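You operate a simulated robot arm through the tools that you are given. There is no shell and no other tool. Be economical: measure what you need, move in short steps, check, and stop when the job is done.

The job below is to be done with a simulated robot arm. You get a single attempt, and the scene is never put back.

JOB
Put things in order on the top of the wrapping table. At the end: the white square tube from the top of the wrapping table stands on top of the beige tape roll (marked "PAPER"); the clear cup from the top of the wrapping table stands where the white square tube stood; the brown jar from the top of the wrapping table stands where the clear cup stood; the grey crumb tub stands where the brown jar stood; whatever was shut is shut again. Leave all else as you found it, and nothing knocked over.
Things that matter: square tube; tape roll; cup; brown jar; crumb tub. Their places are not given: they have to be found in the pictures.

The check looks at the end state, three seconds after you hand in, the way a careful person would. Anything else that was tipped, shoved, dropped, spilled or broken makes it a failure.

ROBOT AND FRAMES
A 6-joint arm with a two-finger parallel gripper, fixed in place. Base frame: the origin is at the foot of the arm, x ahead of it, y to its left, z up; the work surface is at about z = 0.72. Units: m, degrees, N and s.
With the tool pointing down near the work surface it reaches from about 0.22 to 0.62 m from the base axis. Its first joint turns from -66.0 to 66.0 degrees. Payload 2.7 kg.
The TCP is the grasp point between the finger pads, 0.023 m short of the fingertips. In the tool frame z runs along the fingers and y along their closing line. The gripper opens to 0.094 m. The fingers are 0.038 m wide and 0.01 m thick; the gripper's body (0.054 by 0.096 m) begins 0.039 m behind the TCP.
Orientation is that of the tool frame in the base frame, as [roll, pitch, yaw] about the fixed x, y, z axes, in that order (R = Rz(yaw) Ry(pitch) Rx(roll)). With the fingers straight down and closing along the base's y, the tool's x points along the base's -x, its y along +y and its z along -z.

CONTROLS
- The arm moves only by the tool arm_command. Its arguments are lists of equal length, an entry for each row: "angular": the turn, a rotation vector about the tool's x, y, z in degrees, a list of three; "travel": the shift along the tool's x, y, z in m, a list of three; "hand": the finger opening in m, from 0 to 0.094. In form: {"angular": [[ax, ay, az], ...], "travel": [[dx, dy, dz], ...], "hand": [hand, ...]}. A call has 1 to 20 rows; each row is the pose to reach, as a shift and turn from the pose commanded when the call began, along the tool's axes at that moment. Each row takes 0.2 s and may step no farther than 0.05 m and 8.6 degrees from the row before; otherwise, or with a gripper value out of range, the whole call is refused. Where a pose cannot be reached the arm comes as near as it can. A force on the tool above 40 N (or 10 N above the force at the start of the call, whichever is more), or a blocked arm, ends the call early, and 0.2 s more pass. The fingers move at their own pace (about 0.045 m/s each) and stop on an object; they squeeze with about 37 N. The grip force told is the motor's: it shows also when the fingers shut on nothing. Time passes only in rows, and 0.2 s behind the last, so rows that repeat a pose let the fingers close. The reply holds the time, the measured pose of the TCP, the force on the tool along the base axes, the opening and the grip force, in the units named above and with some noise.
- Cameras (640 x 400 px; columns grow to the right, rows downward): "scene" is fixed at [0.0573, -0.4303, 1.3861]; the picture's right is [0.87, -0.49, 0.00], its down [-0.36, -0.64, -0.68] and it looks along [0.33, 0.59, -0.74] (base axes); focal length 356 px, centre (320, 200). "wrist" rides on the gripper at [-0.039, 0, -0.044] in the tool frame; the picture's right is [0.00, -1.00, 0.00], its down [0.97, 0.00, -0.24] and it looks along [0.24, 0.00, 0.97] (tool axes); focal length 218 px, centre (320, 200).
- get_image(camera): a new picture of that camera. No time passes.
- measure_at(camera, pixels): there is no depth. For up to 12 entries [column, row, z] of the newest picture of that camera ("zoom" is the newest enlarged one), the place [x, y] in the base frame at which the ray of that pixel passes the height z, good to about 0.002 m. No time passes.
- enlarge(camera, box): a new picture of the part [left, top, right, bottom] of that camera's present view, enlarged. No time passes.
- job_done(): hands the job in; it is judged then, once.

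Keep the steps short. Do not move on a guess: measure, check each grasp and each placing, and mend mistakes. In all there are 80 turns and 34 pictures (those below and enlarged ones count). Leave the gripper open and the arm clear of the work at the hand-in unless told otherwise, and finish with a single line.

The tools are called after "Request:" as name(argument=value, ...) on one line, values as JSON. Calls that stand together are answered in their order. arm_command: Moves the arm, as the interface text tells. Its arguments: {"type":"object","properties":{"angular":{"type":"array"},"travel":{"type":"array"},"hand":{"type":"array"}},"required":["angular","travel","hand"]} The other tools are called the same way: get_image (camera) takes a picture; measure_at (camera, pixels) gives the place at which the rays of pixels pass given heights; enlarge (camera, box) takes an enlarged picture of a part of a camera's view; job_done () hands the job in.

At the start:

```text
t: 0.0
ee_pos: [0.3832, 0.0358, 0.9833]
orientation: [180.0, 0.0, -180.0]
force: [-0.7, -0.1, -0.4]
width: 0.0939
finger_force: 0.0
```

scene: 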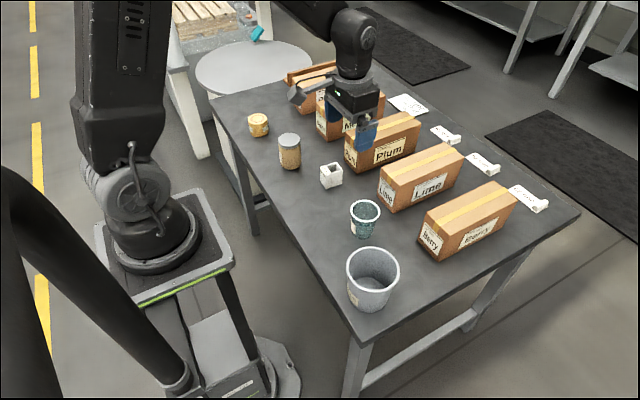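
wrist: 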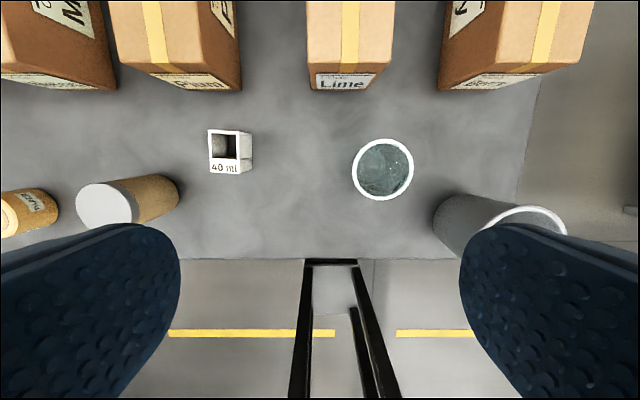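

I see the roll at (258,125), jar at (289,150), tube at (331,175), cup at (365,218) and tub at (372,278). I'll enlarge this area to find their edges.

Request:
enlarge(camera="scene", box=[230, 90, 422, 210])

Request:
enlarge(camera="scene", box=[300, 150, 492, 320])

```text
3.33 times, centred on (326, 150) of scene
```

zoom: 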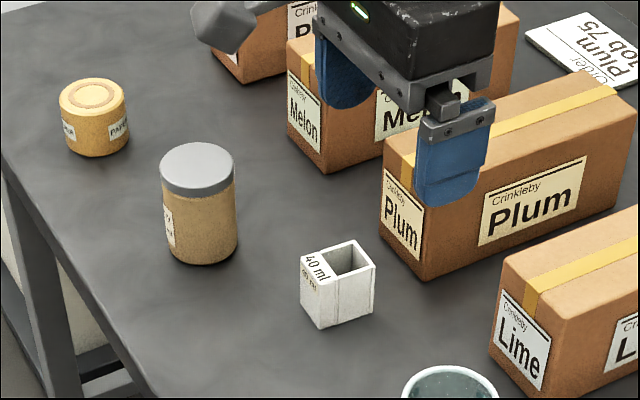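

```text
2.35 times, centred on (396, 235) of scene
```

zoom: 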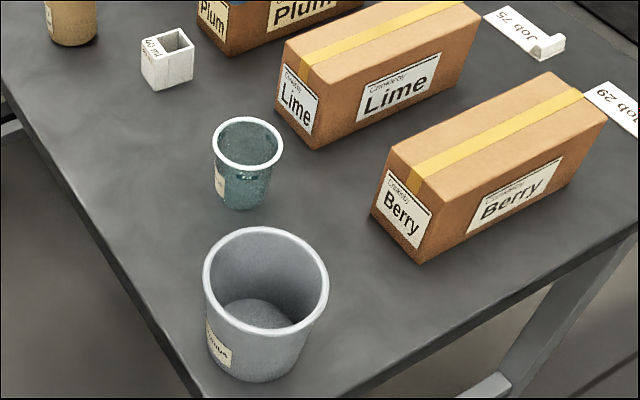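

Next I'll measure the tub and cup on this zoom, at several heights.

Request:
measure_at(camera="zoom", pixels=[[262, 382, 0.72], [209, 352, 0.72], [303, 355, 0.72], [203, 284, 0.82], [329, 284, 0.82], [266, 227, 0.82], [266, 336, 0.82], [240, 210, 0.72], [213, 143, 0.79], [284, 143, 0.79], [249, 116, 0.79], [249, 171, 0.79]])

Request:
measure_at(camera="wrist", pixels=[[434, 225, 0.72], [480, 222, 0.82], [567, 230, 0.82], [525, 206, 0.82], [352, 170, 0.79], [414, 168, 0.79], [383, 138, 0.79], [383, 200, 0.79], [209, 174, 0.72], [241, 174, 0.72], [253, 162, 0.72], [252, 131, 0.79]])

```text
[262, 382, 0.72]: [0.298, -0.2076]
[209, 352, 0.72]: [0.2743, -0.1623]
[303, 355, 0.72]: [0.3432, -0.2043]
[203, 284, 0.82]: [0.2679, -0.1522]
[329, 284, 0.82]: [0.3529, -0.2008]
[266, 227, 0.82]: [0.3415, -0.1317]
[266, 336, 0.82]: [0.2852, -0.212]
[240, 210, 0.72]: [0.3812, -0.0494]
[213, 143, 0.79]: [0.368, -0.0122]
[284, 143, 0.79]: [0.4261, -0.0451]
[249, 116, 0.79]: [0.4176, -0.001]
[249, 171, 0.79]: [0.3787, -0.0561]
```

```text
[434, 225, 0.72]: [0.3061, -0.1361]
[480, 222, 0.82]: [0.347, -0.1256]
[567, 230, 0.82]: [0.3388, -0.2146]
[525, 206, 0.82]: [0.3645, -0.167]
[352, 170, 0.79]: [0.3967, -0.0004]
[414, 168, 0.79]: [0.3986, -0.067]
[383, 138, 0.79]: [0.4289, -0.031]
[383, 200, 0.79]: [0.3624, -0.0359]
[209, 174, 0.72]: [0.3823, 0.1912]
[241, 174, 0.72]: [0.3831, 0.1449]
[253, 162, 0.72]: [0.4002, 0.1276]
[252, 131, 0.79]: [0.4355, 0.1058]
```

Now the jar, roll and tube, using scene pixels converted from the first zoom.

Request:
measure_at(camera="scene", pixels=[[290.7, 169.6, 0.72], [279.5, 163.5, 0.72], [301.5, 163, 0.72], [289.2, 139.5, 0.8], [278, 141, 0.8], [300.6, 141, 0.8], [259.1, 137.1, 0.72], [257.9, 118.5, 0.77], [321, 181.9, 0.72], [325.5, 188.5, 0.72], [341.7, 183.1, 0.72], [326.7, 174.7, 0.76]])

Request:
measure_at(camera="wrist", pixels=[[106, 205, 0.8], [77, 205, 0.8], [137, 205, 0.8], [180, 195, 0.72], [10, 215, 0.77], [60, 205, 0.72], [208, 131, 0.76], [252, 131, 0.76], [208, 164, 0.76], [238, 164, 0.76]])

```text
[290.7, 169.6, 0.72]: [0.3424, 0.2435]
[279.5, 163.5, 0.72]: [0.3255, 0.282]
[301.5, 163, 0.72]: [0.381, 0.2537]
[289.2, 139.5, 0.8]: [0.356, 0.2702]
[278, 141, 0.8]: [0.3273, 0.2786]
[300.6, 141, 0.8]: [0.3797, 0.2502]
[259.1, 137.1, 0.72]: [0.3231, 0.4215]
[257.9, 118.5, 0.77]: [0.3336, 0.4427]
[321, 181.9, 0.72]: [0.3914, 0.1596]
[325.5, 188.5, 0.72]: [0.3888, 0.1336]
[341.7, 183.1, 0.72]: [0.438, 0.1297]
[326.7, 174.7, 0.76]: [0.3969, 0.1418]
```

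```text
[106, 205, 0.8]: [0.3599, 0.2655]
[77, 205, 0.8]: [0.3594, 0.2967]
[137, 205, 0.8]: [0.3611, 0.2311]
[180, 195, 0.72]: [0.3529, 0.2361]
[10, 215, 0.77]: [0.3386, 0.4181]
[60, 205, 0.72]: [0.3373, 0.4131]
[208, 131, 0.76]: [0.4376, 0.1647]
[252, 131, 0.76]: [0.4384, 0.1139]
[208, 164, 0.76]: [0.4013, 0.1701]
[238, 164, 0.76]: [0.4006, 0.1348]
```

Estimates so far: tube near (0.41,0.147), jar near (0.356,0.267), roll near (0.334,0.442), cup near (0.397,-0.03) and tub near (0.31,-0.173). I'll move over the tube for a closer look, staying high.

Request:
arm_command(angular=[[0, 0, 0], [0, 0, 0], [0, 0, 0], [0, 0, 0], [0, 0, 0]], travel=[[-0.005, 0.03, 0.01], [-0.01, 0.06, 0.025], [-0.02, 0.09, 0.04], [-0.027, 0.111, 0.05], [-0.027, 0.111, 0.05]], hand=[0.094, 0.094, 0.094, 0.094, 0.094])

Request:
get_image(camera="wrist")

```text
t: 1.2
ee_pos: [0.4103, 0.1483, 0.9321]
orientation: [-180.0, 0.0, -180.0]
force: [-0.5, -0.7, 0.2]
width: 0.0939
finger_force: 0.2
```

```text
29 pictures are left
```

wrist: 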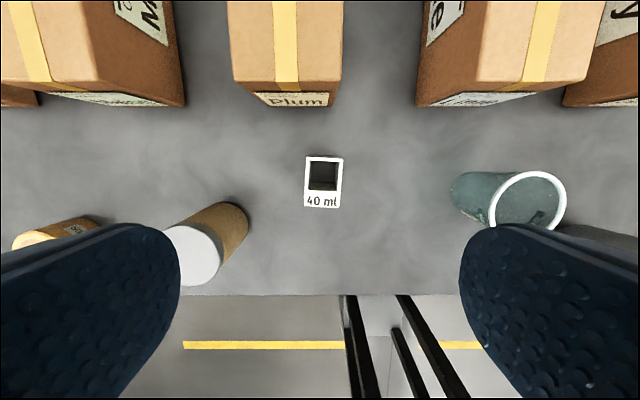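

The label appears beside the opening. I'll enlarge both views to understand the tube's shape.

Request:
enlarge(camera="wrist", box=[284, 145, 364, 220])

Request:
measure_at(camera="wrist", pixels=[[307, 157, 0.77], [343, 158, 0.77], [340, 207, 0.77], [304, 206, 0.77], [307, 157, 0.72], [343, 158, 0.72]])

Request:
enlarge(camera="scene", box=[306, 150, 356, 200])

```text
5.33 times, centred on (324, 182) of wrist
```

zoom: 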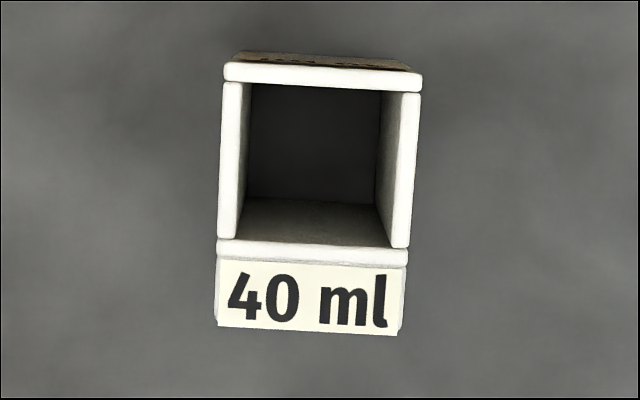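

```text
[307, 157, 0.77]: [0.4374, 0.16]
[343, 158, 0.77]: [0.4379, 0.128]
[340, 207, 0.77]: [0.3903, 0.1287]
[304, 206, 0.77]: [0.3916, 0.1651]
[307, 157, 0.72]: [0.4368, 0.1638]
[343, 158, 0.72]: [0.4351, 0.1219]
```

```text
8.00 times, centred on (331, 175) of scene
```

zoom: 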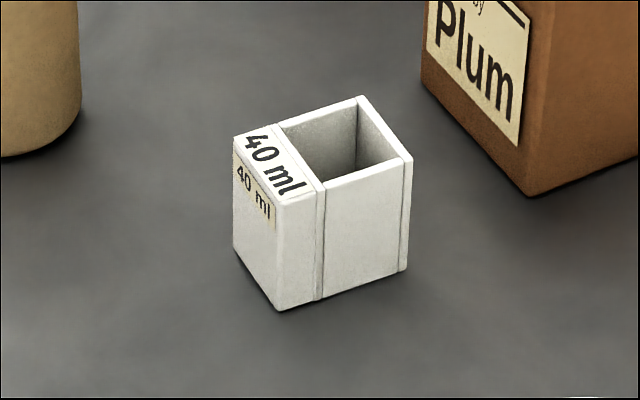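

The tube is a square box with a solid lip, about 0.047 x 0.036 x 0.05 m, turned by about -3°, centred near (0.414,0.146). Next I'll move to look down on the roll and jar before grasping anything.

Request:
arm_command(angular=[[0, 0, 0], [0, 0, 0], [0, 0, 0], [0, 0, 0], [0, 0, 0], [0, 0, 0], [0, 0, 0]], travel=[[0.015, 0.04, -0.01], [0.03, 0.08, -0.02], [0.05, 0.12, -0.02], [0.07, 0.16, -0.02], [0.085, 0.2, -0.02], [0.1, 0.225, -0.02], [0.1, 0.225, -0.02]], hand=[0.094, 0.094, 0.094, 0.094, 0.094, 0.094, 0.094])

Request:
get_image(camera="wrist")

```text
t: 2.8
ee_pos: [0.3099, 0.3717, 0.9527]
orientation: [180.0, 0.0, -179.9]
force: [0.5, -0.2, 0.6]
width: 0.0938
finger_force: 0.0
```

```text
26 pictures are left
```

wrist: 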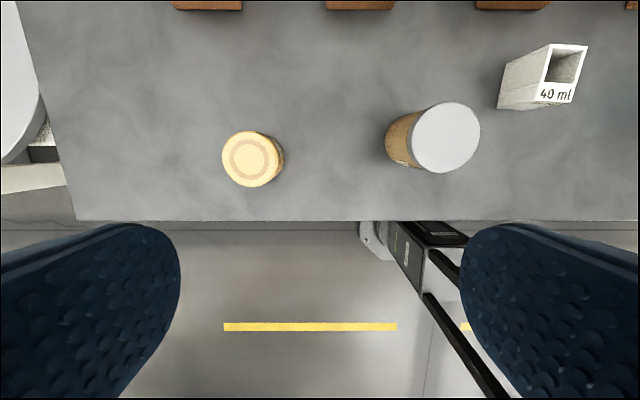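

The roll's top is centred at about (250.5,159) and the jar lid at about (445.5,137). I'll measure both in this view.

Request:
measure_at(camera="wrist", pixels=[[250.5, 159, 0.76], [250.5, 159, 0.77], [222, 159, 0.765], [279, 159, 0.765], [284, 158, 0.72], [445.5, 137, 0.8], [445.5, 137, 0.82], [410, 137, 0.81], [480.5, 137, 0.81], [385, 140, 0.72], [405, 166, 0.72], [250, 131, 0.765]])

Request:
measure_at(camera="scene", pixels=[[257.9, 118.5, 0.75], [257.9, 118.5, 0.76], [247.7, 120, 0.765], [268.1, 120, 0.765], [289.2, 139.5, 0.79], [289.2, 139.5, 0.81], [289.2, 139.5, 0.82]])

```text
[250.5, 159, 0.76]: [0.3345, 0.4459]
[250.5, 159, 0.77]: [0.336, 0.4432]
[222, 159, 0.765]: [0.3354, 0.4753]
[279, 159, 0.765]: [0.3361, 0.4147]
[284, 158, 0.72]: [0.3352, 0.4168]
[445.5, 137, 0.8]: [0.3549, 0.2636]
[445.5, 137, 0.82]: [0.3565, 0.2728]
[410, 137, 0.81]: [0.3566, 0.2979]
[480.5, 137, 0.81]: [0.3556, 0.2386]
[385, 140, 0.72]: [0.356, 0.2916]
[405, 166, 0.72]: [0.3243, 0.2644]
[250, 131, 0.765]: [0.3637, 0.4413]
```

```text
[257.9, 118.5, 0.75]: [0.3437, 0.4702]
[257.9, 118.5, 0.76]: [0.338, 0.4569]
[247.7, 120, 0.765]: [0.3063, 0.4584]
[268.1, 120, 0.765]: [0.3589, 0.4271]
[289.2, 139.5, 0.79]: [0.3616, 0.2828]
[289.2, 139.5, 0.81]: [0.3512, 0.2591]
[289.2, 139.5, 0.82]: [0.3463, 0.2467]
```

Roll top is at z≈0.77, centre (0.335,0.443), diameter 0.060. Jar lid top is at about 0.805, centre (0.3555,0.266). Now I'll go back above the tube at z≈0.85, turned 3° to match it.

Request:
arm_command(angular=[[0, 0, 0], [0, 0, 0], [0, 0, 0], [0, 0, 1], [0, 0, 2], [0, 0, 3], [0, 0, 3], [0, 0, 3]], travel=[[-0.018, -0.038, 0], [-0.035, -0.076, 0], [-0.053, -0.114, 0], [-0.07, -0.152, 0.01], [-0.087, -0.19, 0.03], [-0.104, -0.2257, 0.06], [-0.104, -0.2257, 0.1], [-0.104, -0.2257, 0.1]], hand=[0.094, 0.094, 0.094, 0.094, 0.094, 0.08, 0.07, 0.07])

Request:
get_image(camera="wrist")

```text
t: 4.6
ee_pos: [0.4116, 0.1473, 0.8552]
orientation: [180.0, 0.0, 177.0]
force: [1.0, 0.1, 0.6]
width: 0.0702
finger_force: 0.0
```

```text
25 pictures are left
```

wrist: 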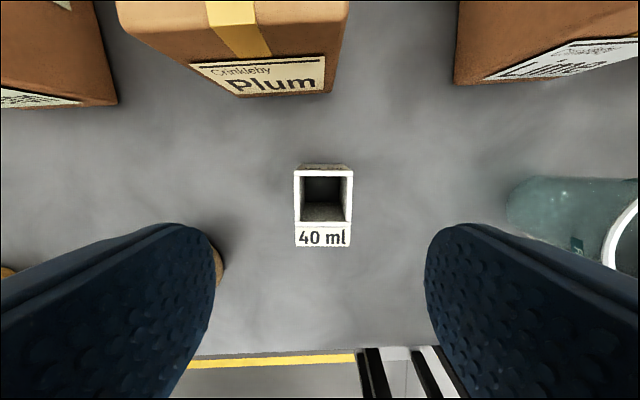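

The tube sits square between the fingers. I'll measure its top corners.

Request:
measure_at(camera="wrist", pixels=[[294, 170, 0.77], [353, 170, 0.77], [351, 246, 0.77], [295, 246, 0.77], [299, 164, 0.72], [347, 164, 0.72]])

```text
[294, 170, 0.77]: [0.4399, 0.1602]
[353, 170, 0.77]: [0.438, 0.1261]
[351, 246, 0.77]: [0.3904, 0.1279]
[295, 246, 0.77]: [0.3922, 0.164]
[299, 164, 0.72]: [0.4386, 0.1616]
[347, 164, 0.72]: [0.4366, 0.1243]
```

Tube centre is (0.415,0.1445). I'll lower to z≈0.75 and close on it.

Request:
arm_command(angular=[[0, 0, 0], [0, 0, 0], [0, 0, 0], [0, 0, 0], [0, 0, 0], [0, 0, 0], [0, 0, 0], [0, 0, 0]], travel=[[-0.002, -0.002, 0.03], [-0.002, -0.002, 0.06], [-0.002, -0.002, 0.085], [-0.002, -0.002, 0.104], [-0.002, -0.002, 0.104], [-0.002, -0.002, 0.104], [-0.002, -0.002, 0.104], [-0.002, -0.002, 0.104]], hand=[0.07, 0.07, 0.07, 0.07, 0.06, 0.03, 0.03, 0.03])

```text
t: 6.4
ee_pos: [0.4153, 0.144, 0.7498]
orientation: [180.0, 0.0, 177.0]
force: [0.4, -0.1, -0.7]
width: 0.0341
finger_force: 37.3
```

The grip holds: width 0.034, force 37 N. I'll lift, carry the tube over the roll at a height that clears the jar, then check.

Request:
arm_command(angular=[[0, 0, 0], [0, 0, 0], [0, 0, 0], [0, 0, 0], [0, 0, 0], [0, 0, 0], [0, 0, 0], [0, 0, 0], [0, 0, 0], [0, 0, 0], [0, 0, 0], [0, 0, 0], [0, 0, 0]], travel=[[0, 0, -0.02], [0, 0, -0.06], [0, 0, -0.1], [0, 0, -0.14], [0.0119, 0.0368, -0.15], [0.0239, 0.0736, -0.15], [0.0358, 0.1104, -0.15], [0.0477, 0.1472, -0.15], [0.0597, 0.184, -0.15], [0.0716, 0.2208, -0.15], [0.0836, 0.2576, -0.15], [0.0955, 0.2944, -0.15], [0.0955, 0.2944, -0.15]], hand=[0.02, 0.02, 0.02, 0.02, 0.02, 0.02, 0.02, 0.02, 0.02, 0.02, 0.02, 0.02, 0.02])

Request:
enlarge(camera="scene", box=[210, 60, 338, 140])

```text
t: 9.2
ee_pos: [0.335, 0.4437, 0.8985]
orientation: [180.0, -0.1, 177.0]
force: [0.3, 0.3, 0.0]
width: 0.0337
finger_force: 36.7
```

```text
5.00 times, centred on (274, 100) of scene
```

zoom: 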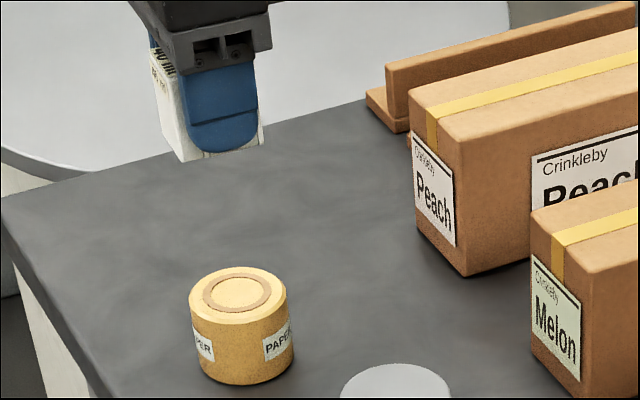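

The tube is upright above the roll. I'll lower to just above the roll's top and look before letting go.

Request:
arm_command(angular=[[0, 0, 0], [0, 0, 0], [0, 0, 0], [0, 0, 0]], travel=[[0, 0, 0.035], [0, 0, 0.07], [0, 0, 0.092], [0, 0, 0.092]], hand=[0.02, 0.02, 0.02, 0.02])

Request:
enlarge(camera="scene", box=[226, 85, 306, 145])

```text
t: 10.2
ee_pos: [0.3339, 0.4436, 0.8058]
orientation: [-180.0, 0.0, 176.9]
force: [0.6, -0.2, -0.6]
width: 0.0338
finger_force: 37.0
```

```text
6.67 times, centred on (266, 115) of scene
```

zoom: 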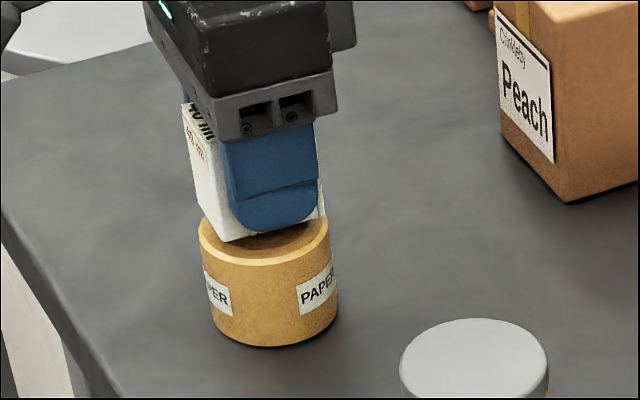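

The tube's base lies within the roll's rim, with its front corner at (232,243). I'll move it 1 mm toward +x, set it down gently, then read the force before opening.

Request:
arm_command(angular=[[0, 0, 0], [0, 0, 0], [0, 0, 0], [0, 0, 0]], travel=[[-0.0015, 0, 0.002], [-0.0015, 0, 0.004], [-0.0015, 0, 0.006], [-0.0015, 0, 0.006]], hand=[0.02, 0.02, 0.02, 0.02])

```text
t: 11.2
ee_pos: [0.3366, 0.443, 0.8015]
orientation: [180.0, 0.0, 176.9]
force: [0.7, -0.4, -0.4]
width: 0.0338
finger_force: 37.3
```

No contact force yet, so I'll go down slowly by another 2 mm.

Request:
arm_command(angular=[[0, 0, 0], [0, 0, 0], [0, 0, 0]], travel=[[0, 0, 0.001], [0, 0, 0.002], [0, 0, 0.002]], hand=[0.02, 0.02, 0.02])

```text
t: 12.0
ee_pos: [0.3371, 0.4426, 0.7993]
orientation: [-180.0, 0.0, 177.0]
force: [0.4, 0.2, -0.3]
width: 0.034
finger_force: 37.3
```

Request:
arm_command(angular=[[0, 0, 0], [0, 0, 0], [0, 0, 0]], travel=[[0, 0, 0.001], [0, 0, 0.002], [0, 0, 0.002]], hand=[0.02, 0.02, 0.02])

Request:
enlarge(camera="scene", box=[226, 85, 306, 145])

```text
t: 12.8
ee_pos: [0.336, 0.4418, 0.7967]
orientation: [-179.9, -0.1, 177.1]
force: [-0.6, 0.1, 2.2]
width: 0.0339
finger_force: 37.5
```

```text
6.67 times, centred on (266, 115) of scene
```

zoom: 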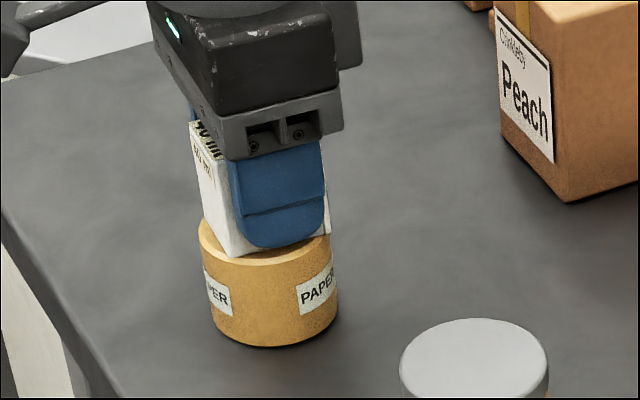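

Contact at 2.2 N, with the tube centred on the roll. I'll open and rise straight up.

Request:
arm_command(angular=[[0, 0, 0], [0, 0, 0], [0, 0, 0], [0, 0, 0], [0, 0, 0], [0, 0, 0], [0, 0, 0]], travel=[[0, 0, 0], [0, 0, 0], [0, 0, 0], [0, 0, -0.02], [0, 0, -0.06], [0, 0, -0.1], [0, 0, -0.14]], hand=[0.045, 0.06, 0.07, 0.07, 0.07, 0.07, 0.07])

Request:
enlarge(camera="scene", box=[226, 85, 306, 145])

```text
t: 14.4
ee_pos: [0.3356, 0.4409, 0.9384]
orientation: [180.0, 0.0, 177.0]
force: [-0.1, -0.1, -0.5]
width: 0.0701
finger_force: 0.1
```

```text
6.67 times, centred on (266, 115) of scene
```

zoom: 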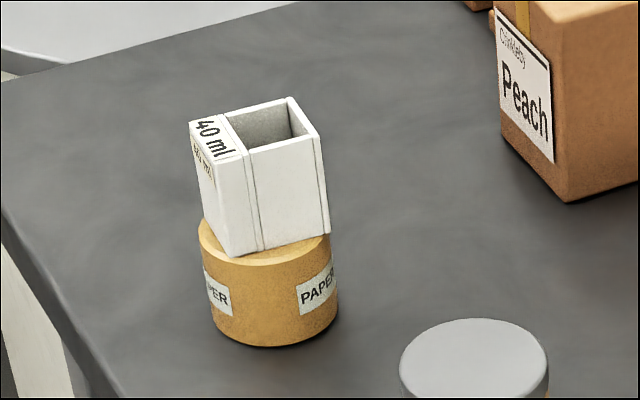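

The tube stands upright on the roll. Next I'll move above the cup and look.

Request:
arm_command(angular=[[0, 0, 0], [0, 0, 0], [0, 0, 0], [0, 0, 0], [0, 0, -1], [0, 0, -2], [0, 0, -3], [0, 0, -3], [0, 0, -3], [0, 0, -3], [0, 0, -3], [0, 0, -3], [0, 0, -3]], travel=[[-0.0054, -0.0392, 0], [-0.0108, -0.0783, 0], [-0.0162, -0.1175, 0], [-0.0216, -0.1567, 0], [-0.027, -0.1958, 0], [-0.0324, -0.235, 0], [-0.0377, -0.2742, 0], [-0.0431, -0.3133, 0], [-0.0485, -0.3525, 0], [-0.0539, -0.3917, 0], [-0.0593, -0.4308, 0], [-0.0647, -0.47, 0], [-0.0647, -0.47, 0]], hand=[0.094, 0.094, 0.094, 0.094, 0.094, 0.094, 0.094, 0.094, 0.094, 0.094, 0.094, 0.094, 0.094])

Request:
get_image(camera="wrist")

```text
t: 17.2
ee_pos: [0.377, -0.0336, 0.9391]
orientation: [180.0, 0.0, -180.0]
force: [-0.3, 0.2, 0.0]
width: 0.094
finger_force: 0.0
```

```text
20 pictures are left
```

wrist: 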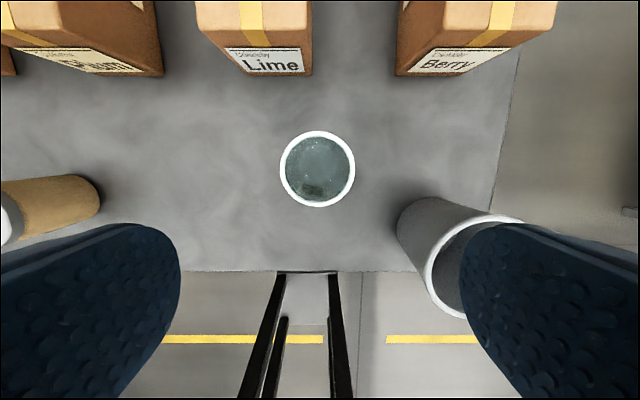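

The cup's rim is centred at (317.5,169). I'll measure its edges at rim height.

Request:
measure_at(camera="wrist", pixels=[[317.5, 169, 0.795], [280, 169, 0.795], [355, 169, 0.795], [317.5, 131, 0.795], [317.5, 207, 0.795], [397, 225, 0.72], [425, 290, 0.82], [490, 214, 0.82], [404, 206, 0.72]])

```text
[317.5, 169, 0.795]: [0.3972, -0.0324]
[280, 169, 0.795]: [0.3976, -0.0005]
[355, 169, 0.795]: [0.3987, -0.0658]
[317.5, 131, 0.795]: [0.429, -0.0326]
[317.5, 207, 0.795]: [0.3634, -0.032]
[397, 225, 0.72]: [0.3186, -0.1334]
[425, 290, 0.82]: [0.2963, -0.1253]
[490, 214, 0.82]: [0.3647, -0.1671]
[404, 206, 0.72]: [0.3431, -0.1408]
```

Cup centre is (0.3965,-0.0327), rim diameter 0.0655. I'll lower over it to z≈0.772 and close.

Request:
arm_command(angular=[[0, 0, 0], [0, 0, 0], [0, 0, 0], [0, 0, 0], [0, 0, 0], [0, 0, 0], [0, 0, 0], [0, 0, 0], [0, 0, 0], [0, 0, 0]], travel=[[-0.0195, 0.001, 0.03], [-0.0195, 0.001, 0.07], [-0.0195, 0.001, 0.11], [-0.0195, 0.001, 0.14], [-0.0195, 0.001, 0.16], [-0.0195, 0.001, 0.167], [-0.0195, 0.001, 0.167], [-0.0195, 0.001, 0.167], [-0.0195, 0.001, 0.167], [-0.0195, 0.001, 0.167]], hand=[0.094, 0.094, 0.094, 0.094, 0.094, 0.094, 0.08, 0.065, 0.045, 0.045])

```text
t: 19.4
ee_pos: [0.3942, -0.0295, 0.7709]
orientation: [180.0, -0.1, 180.0]
force: [0.1, -0.3, 0.6]
width: 0.057
finger_force: 37.5
```

Gripped at width 0.057 with 37 N. I'll lift gently, carry the cup toward the tube's old place, and check.

Request:
arm_command(angular=[[0, 0, 0], [0, 0, 0], [0, 0, 0], [0, 0, 0], [0, 0, 0], [0, 0, 0], [0, 0, 0], [0, 0, 0], [0, 0, 0], [0, 0, 0], [0, 0, 0], [0, 0, 0], [0, 0, 0], [0, 0, 0]], travel=[[0, 0, -0.01], [0, 0, -0.03], [0, 0, -0.05], [0, 0, -0.06], [-0.001, 0.01, -0.06], [-0.003, 0.03, -0.06], [-0.006, 0.055, -0.06], [-0.009, 0.08, -0.06], [-0.0115, 0.105, -0.06], [-0.014, 0.13, -0.06], [-0.016, 0.152, -0.06], [-0.018, 0.168, -0.06], [-0.0185, 0.1755, -0.06], [-0.0185, 0.1755, -0.06]], hand=[0.045, 0.045, 0.045, 0.045, 0.045, 0.045, 0.045, 0.045, 0.045, 0.045, 0.045, 0.045, 0.045, 0.045])

Request:
enlarge(camera="scene", box=[270, 110, 398, 210])

```text
t: 22.4
ee_pos: [0.4154, 0.1466, 0.8299]
orientation: [-180.0, 0.0, 180.0]
force: [-0.1, 0.3, -0.4]
width: 0.0569
finger_force: 37.3
```

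```text
4.00 times, centred on (334, 160) of scene
```

zoom: 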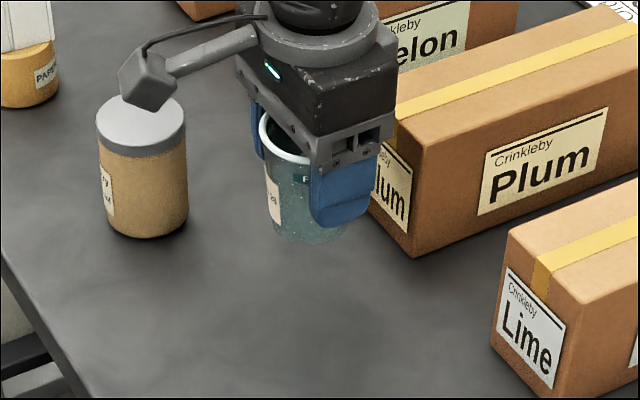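

The cup hangs upright. I'll shift y by -1.5 mm and lower it gently.

Request:
arm_command(angular=[[0, 0, 0], [0, 0, 0], [0, 0, 0], [0, 0, 0], [0, 0, 0], [0, 0, 0]], travel=[[0, -0.0015, 0.015], [0, -0.0015, 0.035], [0, -0.0015, 0.05], [0, -0.0015, 0.056], [0, -0.0015, 0.059], [0, -0.0015, 0.059]], hand=[0.045, 0.045, 0.045, 0.045, 0.045, 0.045])

```text
t: 23.8
ee_pos: [0.4154, 0.1435, 0.7714]
orientation: [180.0, 0.0, -180.0]
force: [0.2, 0.7, -1.1]
width: 0.0573
finger_force: 37.0
```

No contact felt yet, so I'll go down by another 2 mm.

Request:
arm_command(angular=[[0, 0, 0], [0, 0, 0], [0, 0, 0]], travel=[[0, 0, 0.001], [0, 0, 0.002], [0, 0, 0.002]], hand=[0.045, 0.045, 0.045])

```text
t: 24.6
ee_pos: [0.4152, 0.1438, 0.7721]
orientation: [180.0, 0.0, 179.9]
force: [-5.5, -1.5, 19.9]
width: 0.057
finger_force: 36.9
```

Firm contact now, 20 N. I'll ease back 1 mm, open, and rise straight up.

Request:
arm_command(angular=[[0, 0, 0], [0, 0, 0], [0, 0, 0], [0, 0, 0], [0, 0, 0], [0, 0, 0], [0, 0, 0], [0, 0, 0], [0, 0, 0], [0, 0, 0]], travel=[[0, 0, -0.0015], [0, 0, -0.0015], [0, 0, -0.0015], [0, 0, -0.0015], [0, 0, -0.0015], [0, 0, -0.02], [0, 0, -0.06], [0, 0, -0.1], [0, 0, -0.14], [0, 0, -0.16]], hand=[0.045, 0.065, 0.08, 0.094, 0.094, 0.094, 0.094, 0.094, 0.094, 0.094])

Request:
get_image(camera="wrist")

```text
t: 26.8
ee_pos: [0.4138, 0.1428, 0.9289]
orientation: [180.0, 0.0, -180.0]
force: [0.4, -0.5, -0.3]
width: 0.0942
finger_force: 0.0
```

```text
18 pictures are left
```

wrist: 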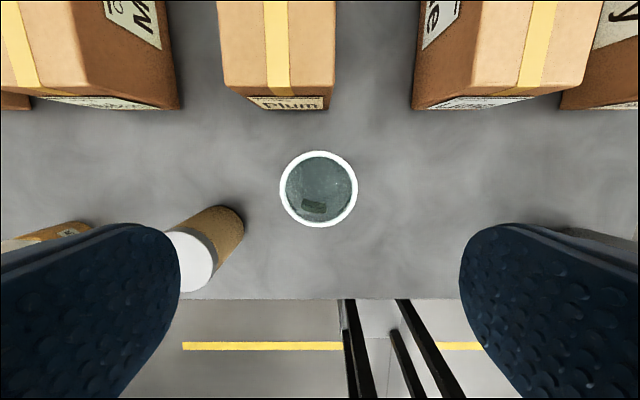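

The cup stands upright. I'll check its position, then move above the jar.

Request:
measure_at(camera="wrist", pixels=[[318.5, 189, 0.795], [279, 189, 0.795], [358, 189, 0.795]])

Request:
arm_command(angular=[[0, 0, 0], [0, 0, 0], [0, 0, 0], [0, 0, 0], [0, 0, 0], [0, 0, 0]], travel=[[0.017, 0.03, 0], [0.033, 0.06, 0], [0.05, 0.09, 0], [0.068, 0.1225, 0], [0.068, 0.1225, 0.01], [0.068, 0.1225, 0.01]], hand=[0.094, 0.094, 0.094, 0.094, 0.094, 0.094])

Request:
get_image(camera="wrist")

```text
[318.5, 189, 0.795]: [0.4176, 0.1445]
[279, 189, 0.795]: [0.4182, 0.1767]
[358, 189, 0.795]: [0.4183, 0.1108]
```

```text
t: 28.2
ee_pos: [0.3468, 0.2668, 0.9174]
orientation: [-179.9, 0.0, 180.0]
force: [0.1, -0.9, -0.1]
width: 0.0938
finger_force: 0.2
```

```text
17 pictures are left
```

wrist: 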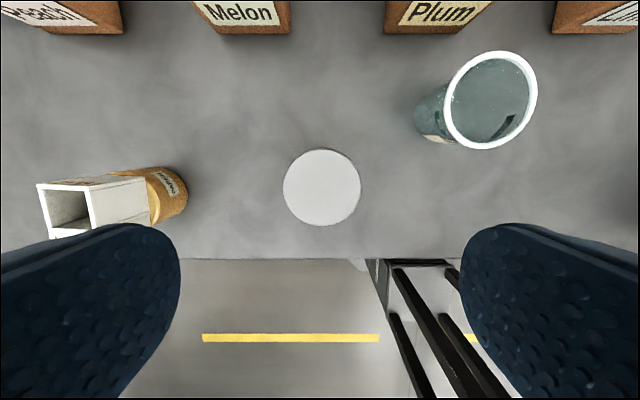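

The cup is at (0.418,0.1445), about 2 mm from the tube's spot. The jar lid is now centred at (322,187), and I'll measure it.

Request:
measure_at(camera="wrist", pixels=[[322, 187, 0.805], [283, 187, 0.805], [361, 187, 0.805], [322, 149, 0.805], [322, 226, 0.805]])

```text
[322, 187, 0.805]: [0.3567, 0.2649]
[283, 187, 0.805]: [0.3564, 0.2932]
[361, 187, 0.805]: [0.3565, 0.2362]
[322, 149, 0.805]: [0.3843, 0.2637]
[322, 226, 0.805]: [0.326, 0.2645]
```

Jar centre is (0.356,0.265). I'll lower to z≈0.772 and close.

Request:
arm_command(angular=[[0, 0, 0], [0, 0, 0], [0, 0, 0], [0, 0, 0], [0, 0, 0], [0, 0, 0], [0, 0, 0], [0, 0, 0], [0, 0, 0], [0, 0, 0]], travel=[[-0.009, -0.0015, 0.03], [-0.009, -0.0015, 0.06], [-0.009, -0.0015, 0.09], [-0.009, -0.0015, 0.12], [-0.009, -0.0015, 0.14], [-0.009, -0.0015, 0.145], [-0.009, -0.0015, 0.145], [-0.009, -0.0015, 0.145], [-0.009, -0.0015, 0.145], [-0.009, -0.0015, 0.145]], hand=[0.094, 0.094, 0.094, 0.094, 0.094, 0.094, 0.08, 0.06, 0.045, 0.045])

```text
t: 30.4
ee_pos: [0.3559, 0.2654, 0.7738]
orientation: [180.0, -0.1, -180.0]
force: [0.6, 0.2, -0.4]
width: 0.0573
finger_force: 37.1
```

Gripped at 0.0573. I'll lift 0.12 m, carry the jar over the cup to the cup's old place, and lower it to just above the table.

Request:
arm_command(angular=[[0, 0, 0], [0, 0, 0], [0, 0, 0], [0, 0, 0], [0, 0, 0], [0, 0, 0], [0, 0, 0], [0, 0, 0], [0, 0, 0], [0, 0, 0], [0, 0, 0], [0, 0, 0], [0, 0, 0], [0, 0, 0], [0, 0, 0], [0, 0, 0]], travel=[[0, 0, -0.02], [0, 0, -0.05], [0, 0, -0.085], [0, 0, -0.12], [-0.0025, -0.02, -0.12], [-0.0075, -0.055, -0.12], [-0.0125, -0.093, -0.12], [-0.0175, -0.131, -0.12], [-0.0225, -0.169, -0.12], [-0.0275, -0.207, -0.12], [-0.033, -0.245, -0.12], [-0.038, -0.28, -0.12], [-0.0405, -0.298, -0.11], [-0.0405, -0.298, -0.08], [-0.0405, -0.298, -0.05], [-0.0405, -0.298, -0.05]], hand=[0.045, 0.045, 0.045, 0.045, 0.045, 0.045, 0.045, 0.045, 0.045, 0.045, 0.045, 0.045, 0.045, 0.045, 0.045, 0.045])

Request:
enlarge(camera="scene", box=[270, 130, 430, 230])

```text
t: 33.8
ee_pos: [0.3962, -0.0319, 0.8263]
orientation: [-180.0, 0.0, -179.9]
force: [-0.6, -0.1, -1.5]
width: 0.0573
finger_force: 37.2
```

```text
4.00 times, centred on (350, 180) of scene
```

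zoom: 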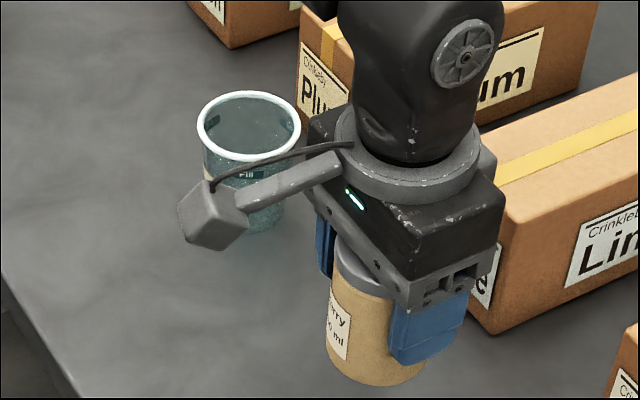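

The jar is upright and the cup is untouched. I'll lower the jar to the table slowly.

Request:
arm_command(angular=[[0, 0, 0], [0, 0, 0], [0, 0, 0], [0, 0, 0], [0, 0, 0], [0, 0, 0]], travel=[[0, 0, 0.02], [0, 0, 0.038], [0, 0, 0.046], [0, 0, 0.049], [0, 0, 0.0505], [0, 0, 0.0505]], hand=[0.045, 0.045, 0.045, 0.045, 0.045, 0.045])

```text
t: 35.2
ee_pos: [0.3957, -0.0325, 0.7743]
orientation: [179.9, -0.1, -180.0]
force: [-0.2, 1.1, -0.1]
width: 0.0574
finger_force: 37.3
```

Request:
arm_command(angular=[[0, 0, 0], [0, 0, 0], [0, 0, 0]], travel=[[0, 0, 0.0005], [0, 0, 0.001], [0, 0, 0.001]], hand=[0.045, 0.045, 0.045])

```text
t: 36.0
ee_pos: [0.3968, -0.0323, 0.7734]
orientation: [180.0, 0.2, -180.0]
force: [-7.3, 2.4, 34.2]
width: 0.0576
finger_force: 37.0
```

Contact at 34 N. I'll ease back 1 mm, open, rise, and go look down on the tub.

Request:
arm_command(angular=[[0, 0, 0], [0, 0, 0], [0, 0, 0], [0, 0, 0], [0, 0, 0], [0, 0, 0], [0, 0, 0], [0, 0, 0], [0, 0, 0], [0, 0, 0], [0, 0, 0], [0, 0, 0], [0, 0, 0], [0, 0, 0]], travel=[[0, 0, -0.001], [0, 0, -0.001], [0, 0, -0.001], [0, 0, -0.001], [0, 0, -0.001], [0, 0, -0.02], [0, 0, -0.06], [0, 0, -0.1], [0, 0, -0.14], [0, 0, -0.18], [0.03, -0.036, -0.18], [0.06, -0.07, -0.18], [0.09, -0.105, -0.18], [0.11, -0.139, -0.18]], hand=[0.045, 0.065, 0.08, 0.094, 0.094, 0.094, 0.094, 0.094, 0.094, 0.094, 0.094, 0.094, 0.094, 0.094])

Request:
get_image(camera="wrist")

Request:
get_image(camera="scene")

```text
t: 39.0
ee_pos: [0.2872, -0.1718, 0.9523]
orientation: [-180.0, 0.0, -180.0]
force: [-0.2, -0.1, 1.1]
width: 0.094
finger_force: 0.1
```

```text
15 pictures are left
```

wrist: 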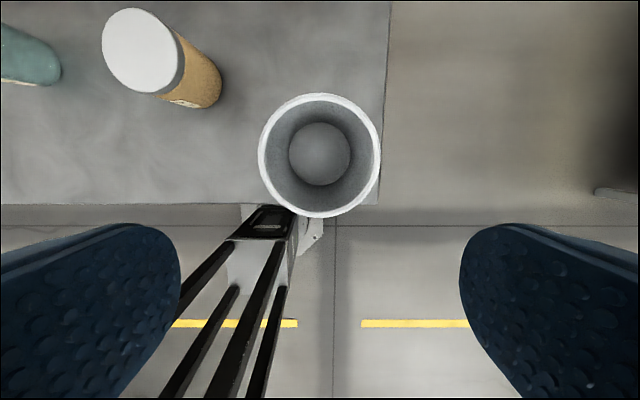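

```text
14 pictures are left
```

scene: 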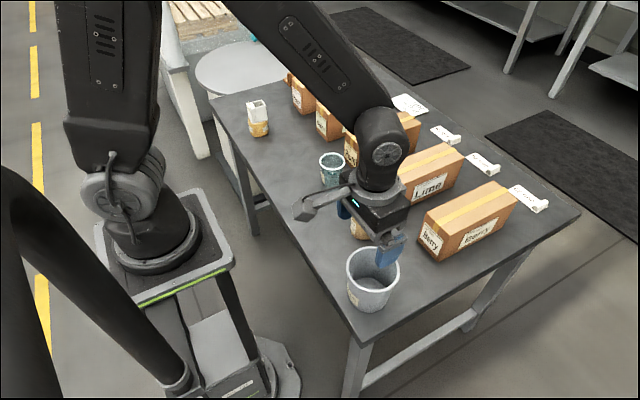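

The tub is empty, with its rim centred at (319.5,155.5). I'll measure the rim, wall and inner bottom.

Request:
measure_at(camera="wrist", pixels=[[319.5, 155.5, 0.81], [319.5, 155.5, 0.82], [257.5, 155.5, 0.82], [381.5, 155.5, 0.82], [264.5, 155.5, 0.82], [374.5, 155.5, 0.82], [320, 93, 0.82], [320, 218, 0.82], [289, 154, 0.724], [351, 154, 0.724], [257.5, 155.5, 0.81], [381.5, 155.5, 0.81]])

Request:
measure_at(camera="scene", pixels=[[373.1, 269.5, 0.81], [373.1, 269.5, 0.82], [373.1, 269.5, 0.83]])

```text
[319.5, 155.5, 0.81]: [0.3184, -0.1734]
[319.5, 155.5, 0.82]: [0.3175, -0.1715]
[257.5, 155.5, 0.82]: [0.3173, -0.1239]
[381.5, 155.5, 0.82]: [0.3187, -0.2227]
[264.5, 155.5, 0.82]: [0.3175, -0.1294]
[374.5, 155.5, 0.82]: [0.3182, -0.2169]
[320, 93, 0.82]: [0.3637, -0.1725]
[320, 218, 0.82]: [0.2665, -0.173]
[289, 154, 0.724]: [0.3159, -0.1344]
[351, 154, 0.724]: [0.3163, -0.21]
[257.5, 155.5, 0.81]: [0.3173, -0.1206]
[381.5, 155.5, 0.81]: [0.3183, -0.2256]
```

```text
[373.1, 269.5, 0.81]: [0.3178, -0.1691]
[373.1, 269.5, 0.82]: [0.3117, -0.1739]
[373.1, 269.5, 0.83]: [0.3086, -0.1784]
```

The tub rim is about 0.098 wide, more than the gripper opens, so I'll pinch the +y wall with one finger inside. The wall slopes about 4°, so I'll tilt the tool 4° to match. First I'll go above the wall at (0.316,-0.128).

Request:
arm_command(angular=[[1, 0, 0], [3, 0, 0], [4, 0, 0], [4, 0, 0]], travel=[[-0.015, 0.022, 0.02], [-0.029, 0.0438, 0.04], [-0.029, 0.0438, 0.075], [-0.029, 0.0438, 0.075]], hand=[0.08, 0.06, 0.045, 0.045])

Request:
get_image(camera="wrist")

```text
t: 40.0
ee_pos: [0.3148, -0.1292, 0.8757]
orientation: [-175.9, 0.0, -180.0]
force: [-0.3, -0.8, -0.7]
width: 0.045
finger_force: 0.0
```

```text
13 pictures are left
```

wrist: 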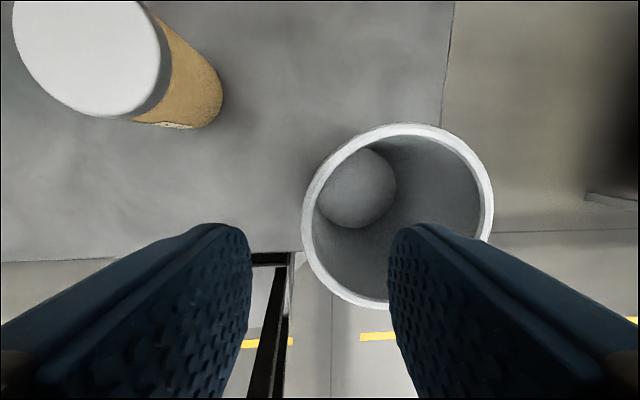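

The -y finger is over the tub's inside. I'll check the rim's position in this view.

Request:
measure_at(camera="wrist", pixels=[[302, 215, 0.82], [312, 215, 0.82], [493, 215, 0.82], [398, 123, 0.82], [302, 215, 0.815], [493, 215, 0.815]])

```text
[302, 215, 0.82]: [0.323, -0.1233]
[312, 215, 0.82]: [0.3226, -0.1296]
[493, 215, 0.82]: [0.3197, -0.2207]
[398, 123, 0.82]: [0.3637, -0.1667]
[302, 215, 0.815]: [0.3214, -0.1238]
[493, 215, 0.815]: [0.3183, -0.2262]
```

The wall's centre line is at y≈-0.1265, midway between the fingers. I'll lower straight down to z≈0.795 and close on the wall.

Request:
arm_command(angular=[[0, 0, 0], [0, 0, 0], [0, 0, 0], [0, 0, 0], [0, 0, 0], [0, 0, 0], [0, 0, 0], [0, 0, 0]], travel=[[-0.001, 0.0017, 0.025], [-0.001, 0.0035, 0.05], [-0.001, 0.005, 0.07], [-0.001, 0.00565, 0.0808], [-0.001, 0.00565, 0.0808], [-0.001, 0.00565, 0.0808], [-0.001, 0.00565, 0.0808], [-0.001, 0.00565, 0.0808]], hand=[0.045, 0.045, 0.045, 0.045, 0.03, 0.015, 0.0, 0.0])

Request:
enlarge(camera="scene", box=[310, 220, 438, 320])

```text
t: 41.8
ee_pos: [0.3156, -0.1268, 0.7977]
orientation: [-176.0, 0.0, 179.9]
force: [-0.8, -1.2, 0.4]
width: 0.0017
finger_force: 37.1
```

```text
4.00 times, centred on (374, 270) of scene
```

zoom: 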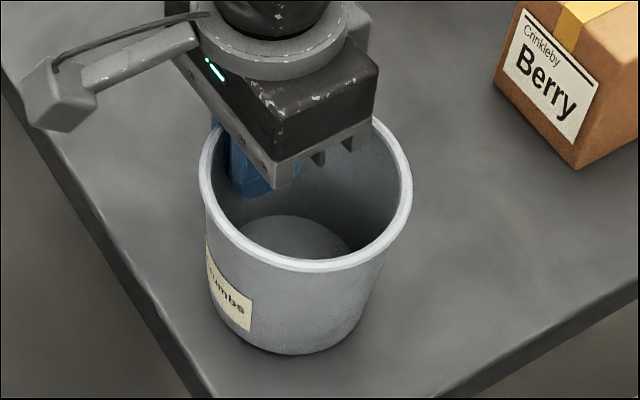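

Width is 0.0017 at 37 N, so the wall is thin with a thicker rim bead. I'll lift 3 cm and check that it holds.

Request:
arm_command(angular=[[0, 0, 0], [0, 0, 0], [0, 0, 0], [0, 0, 0]], travel=[[0, -0.0007, -0.01], [0, -0.0014, -0.02], [0, -0.0021, -0.03], [0, -0.0021, -0.03]], hand=[0.0, 0.0, 0.0, 0.0])

Request:
enlarge(camera="scene", box=[310, 220, 438, 320])

```text
t: 42.8
ee_pos: [0.3169, -0.1275, 0.8279]
orientation: [-176.0, 0.0, 179.9]
force: [0.9, -0.5, -0.4]
width: 0.0022
finger_force: 36.8
```

```text
4.00 times, centred on (374, 270) of scene
```

zoom: 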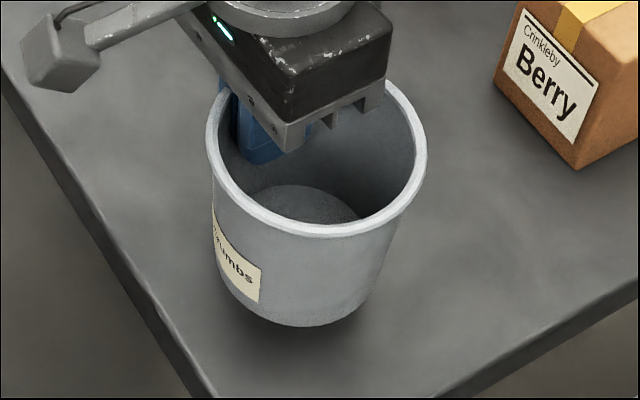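

The tub hangs level. I'll lift 0.10 m more and carry it over to the jar's old place.

Request:
arm_command(angular=[[0, 0, 0], [0, 0, 0], [0, 0, 0], [0, 0, 0], [0, 0, 0], [0, 0, 0], [0, 0, 0], [0, 0, 0], [0, 0, 0], [0, 0, 0], [0, 0, 0], [0, 0, 0], [0, 0, 0], [0, 0, 0], [0, 0, 0], [0, 0, 0]], travel=[[0, -0.0021, -0.03], [0, -0.0049, -0.07], [0, -0.007, -0.0998], [-0.0018, 0.0128, -0.1012], [-0.0054, 0.0525, -0.104], [-0.0091, 0.0922, -0.1068], [-0.0127, 0.1319, -0.1095], [-0.0164, 0.1716, -0.1123], [-0.02, 0.2113, -0.1151], [-0.0236, 0.251, -0.1179], [-0.0273, 0.2907, -0.1207], [-0.0309, 0.3304, -0.1234], [-0.0345, 0.3701, -0.1262], [-0.0382, 0.4098, -0.129], [-0.04, 0.4297, -0.1304], [-0.04, 0.4297, -0.1304]], hand=[0, 0, 0, 0, 0, 0, 0, 0, 0, 0, 0, 0, 0, 0, 0, 0])

Request:
get_image(camera="scene")

Request:
get_image(camera="wrist")

```text
t: 46.2
ee_pos: [0.3554, 0.3086, 0.9262]
orientation: [-176.0, 0.0, -179.9]
force: [-0.2, -0.4, -0.6]
width: 0.0019
finger_force: 36.7
```

```text
10 pictures are left
```

scene: 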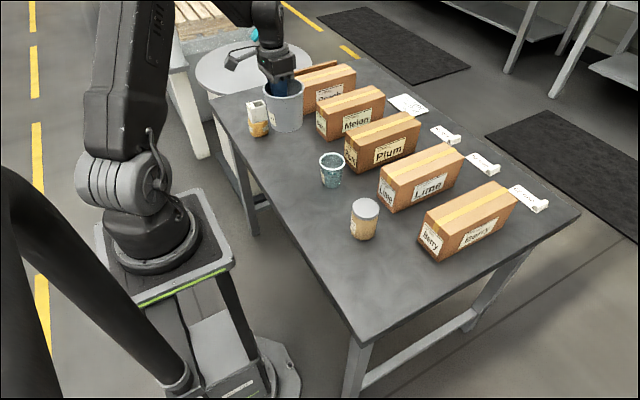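

```text
9 pictures are left
```

wrist: 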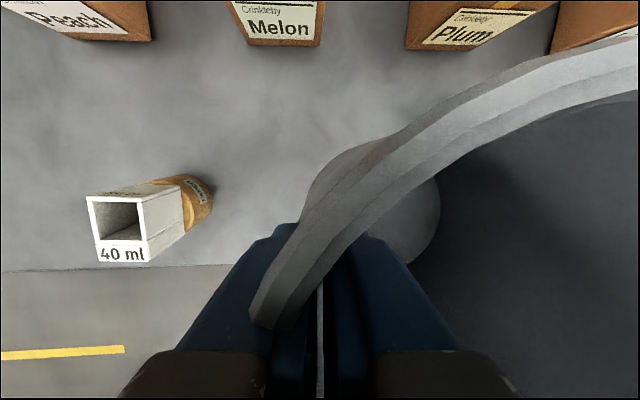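

The tub is over the jar's spot and everything else looks fine. I'll lower it to near contact, moving y by +1.5 mm.

Request:
arm_command(angular=[[0, 0, 0], [0, 0, 0], [0, 0, 0], [0, 0, 0], [0, 0, 0], [0, 0, 0]], travel=[[0, 0.004, 0.035], [0, 0.0064, 0.07], [0, 0.0085, 0.1], [0, 0.0098, 0.119], [0, 0.0103, 0.1257], [0, 0.0103, 0.1257]], hand=[0, 0, 0, 0, 0, 0])

```text
t: 47.6
ee_pos: [0.3562, 0.3105, 0.7997]
orientation: [-176.0, 0.0, -180.0]
force: [0.4, 0.2, -0.8]
width: 0.0017
finger_force: 36.9
```

Request:
arm_command(angular=[[0, 0, 0], [0, 0, 0], [0, 0, 0]], travel=[[0, 0.0001, 0.001], [0, 0.0001, 0.002], [0, 0.0001, 0.002]], hand=[0, 0, 0])

```text
t: 48.4
ee_pos: [0.3558, 0.3117, 0.7984]
orientation: [-176.0, 0.0, 179.9]
force: [-0.1, -0.5, -0.2]
width: 0.002
finger_force: 36.9
```

Request:
arm_command(angular=[[0, 0, 0], [0, 0, 0], [0, 0, 0], [0, 0, 0]], travel=[[0, 0, 0.0005], [0, 0.0001, 0.001], [0, 0.0001, 0.0015], [0, 0.0001, 0.0015]], hand=[0, 0, 0, 0])

Request:
enlarge(camera="scene", box=[230, 90, 358, 190])

```text
t: 49.4
ee_pos: [0.3562, 0.3128, 0.7971]
orientation: [-175.9, 0.0, 180.0]
force: [0.2, -0.8, -0.2]
width: 0.0015
finger_force: 37.2
```

```text
4.00 times, centred on (294, 140) of scene
```

zoom: 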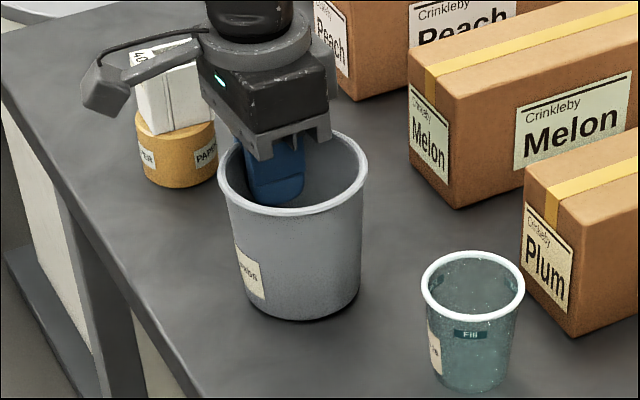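

Very near the table but no force yet. I'll go down up to 2 mm more.

Request:
arm_command(angular=[[0, 0, 0], [0, 0, 0], [0, 0, 0], [0, 0, 0]], travel=[[0, 0, 0.0005], [0, 0.0001, 0.001], [0, 0.0001, 0.0015], [0, 0.0001, 0.0015]], hand=[0, 0, 0, 0])

```text
t: 50.4
ee_pos: [0.356, 0.3111, 0.7961]
orientation: [-176.0, 0.0, 179.9]
force: [-4.2, 1.2, 18.2]
width: 0.0019
finger_force: 37.0
```

Contact at 18 N. I'll ease back, open to 0.045 and rise straight up.

Request:
arm_command(angular=[[0, 0, 0], [0, 0, 0], [0, 0, 0], [0, 0, 0], [0, 0, 0], [0, 0, 0], [0, 0, 0], [0, 0, 0], [0, 0, 0]], travel=[[0, 0, -0.0008], [0, 0, -0.0008], [0, 0, -0.0008], [0, 0, -0.0008], [0, -0.001, -0.015], [0, -0.0028, -0.04], [0, -0.0056, -0.08], [0, -0.0084, -0.12], [0, -0.0105, -0.15]], hand=[0, 0.02, 0.04, 0.045, 0.045, 0.045, 0.045, 0.045, 0.045])

Request:
get_image(camera="wrist")

```text
t: 52.4
ee_pos: [0.3575, 0.3099, 0.9488]
orientation: [-176.0, 0.0, 180.0]
force: [-0.4, 0.5, -0.4]
width: 0.0449
finger_force: 0.0
```

```text
7 pictures are left
```

wrist: 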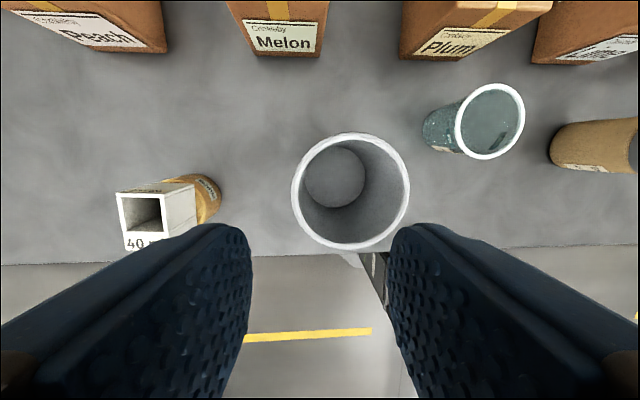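

The tub stands upright. I'll check its position.

Request:
measure_at(camera="wrist", pixels=[[334, 178, 0.724], [350, 191.5, 0.82], [185, 222, 0.82]])

```text
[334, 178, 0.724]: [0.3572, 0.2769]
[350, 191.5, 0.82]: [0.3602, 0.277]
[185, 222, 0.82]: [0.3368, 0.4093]
```

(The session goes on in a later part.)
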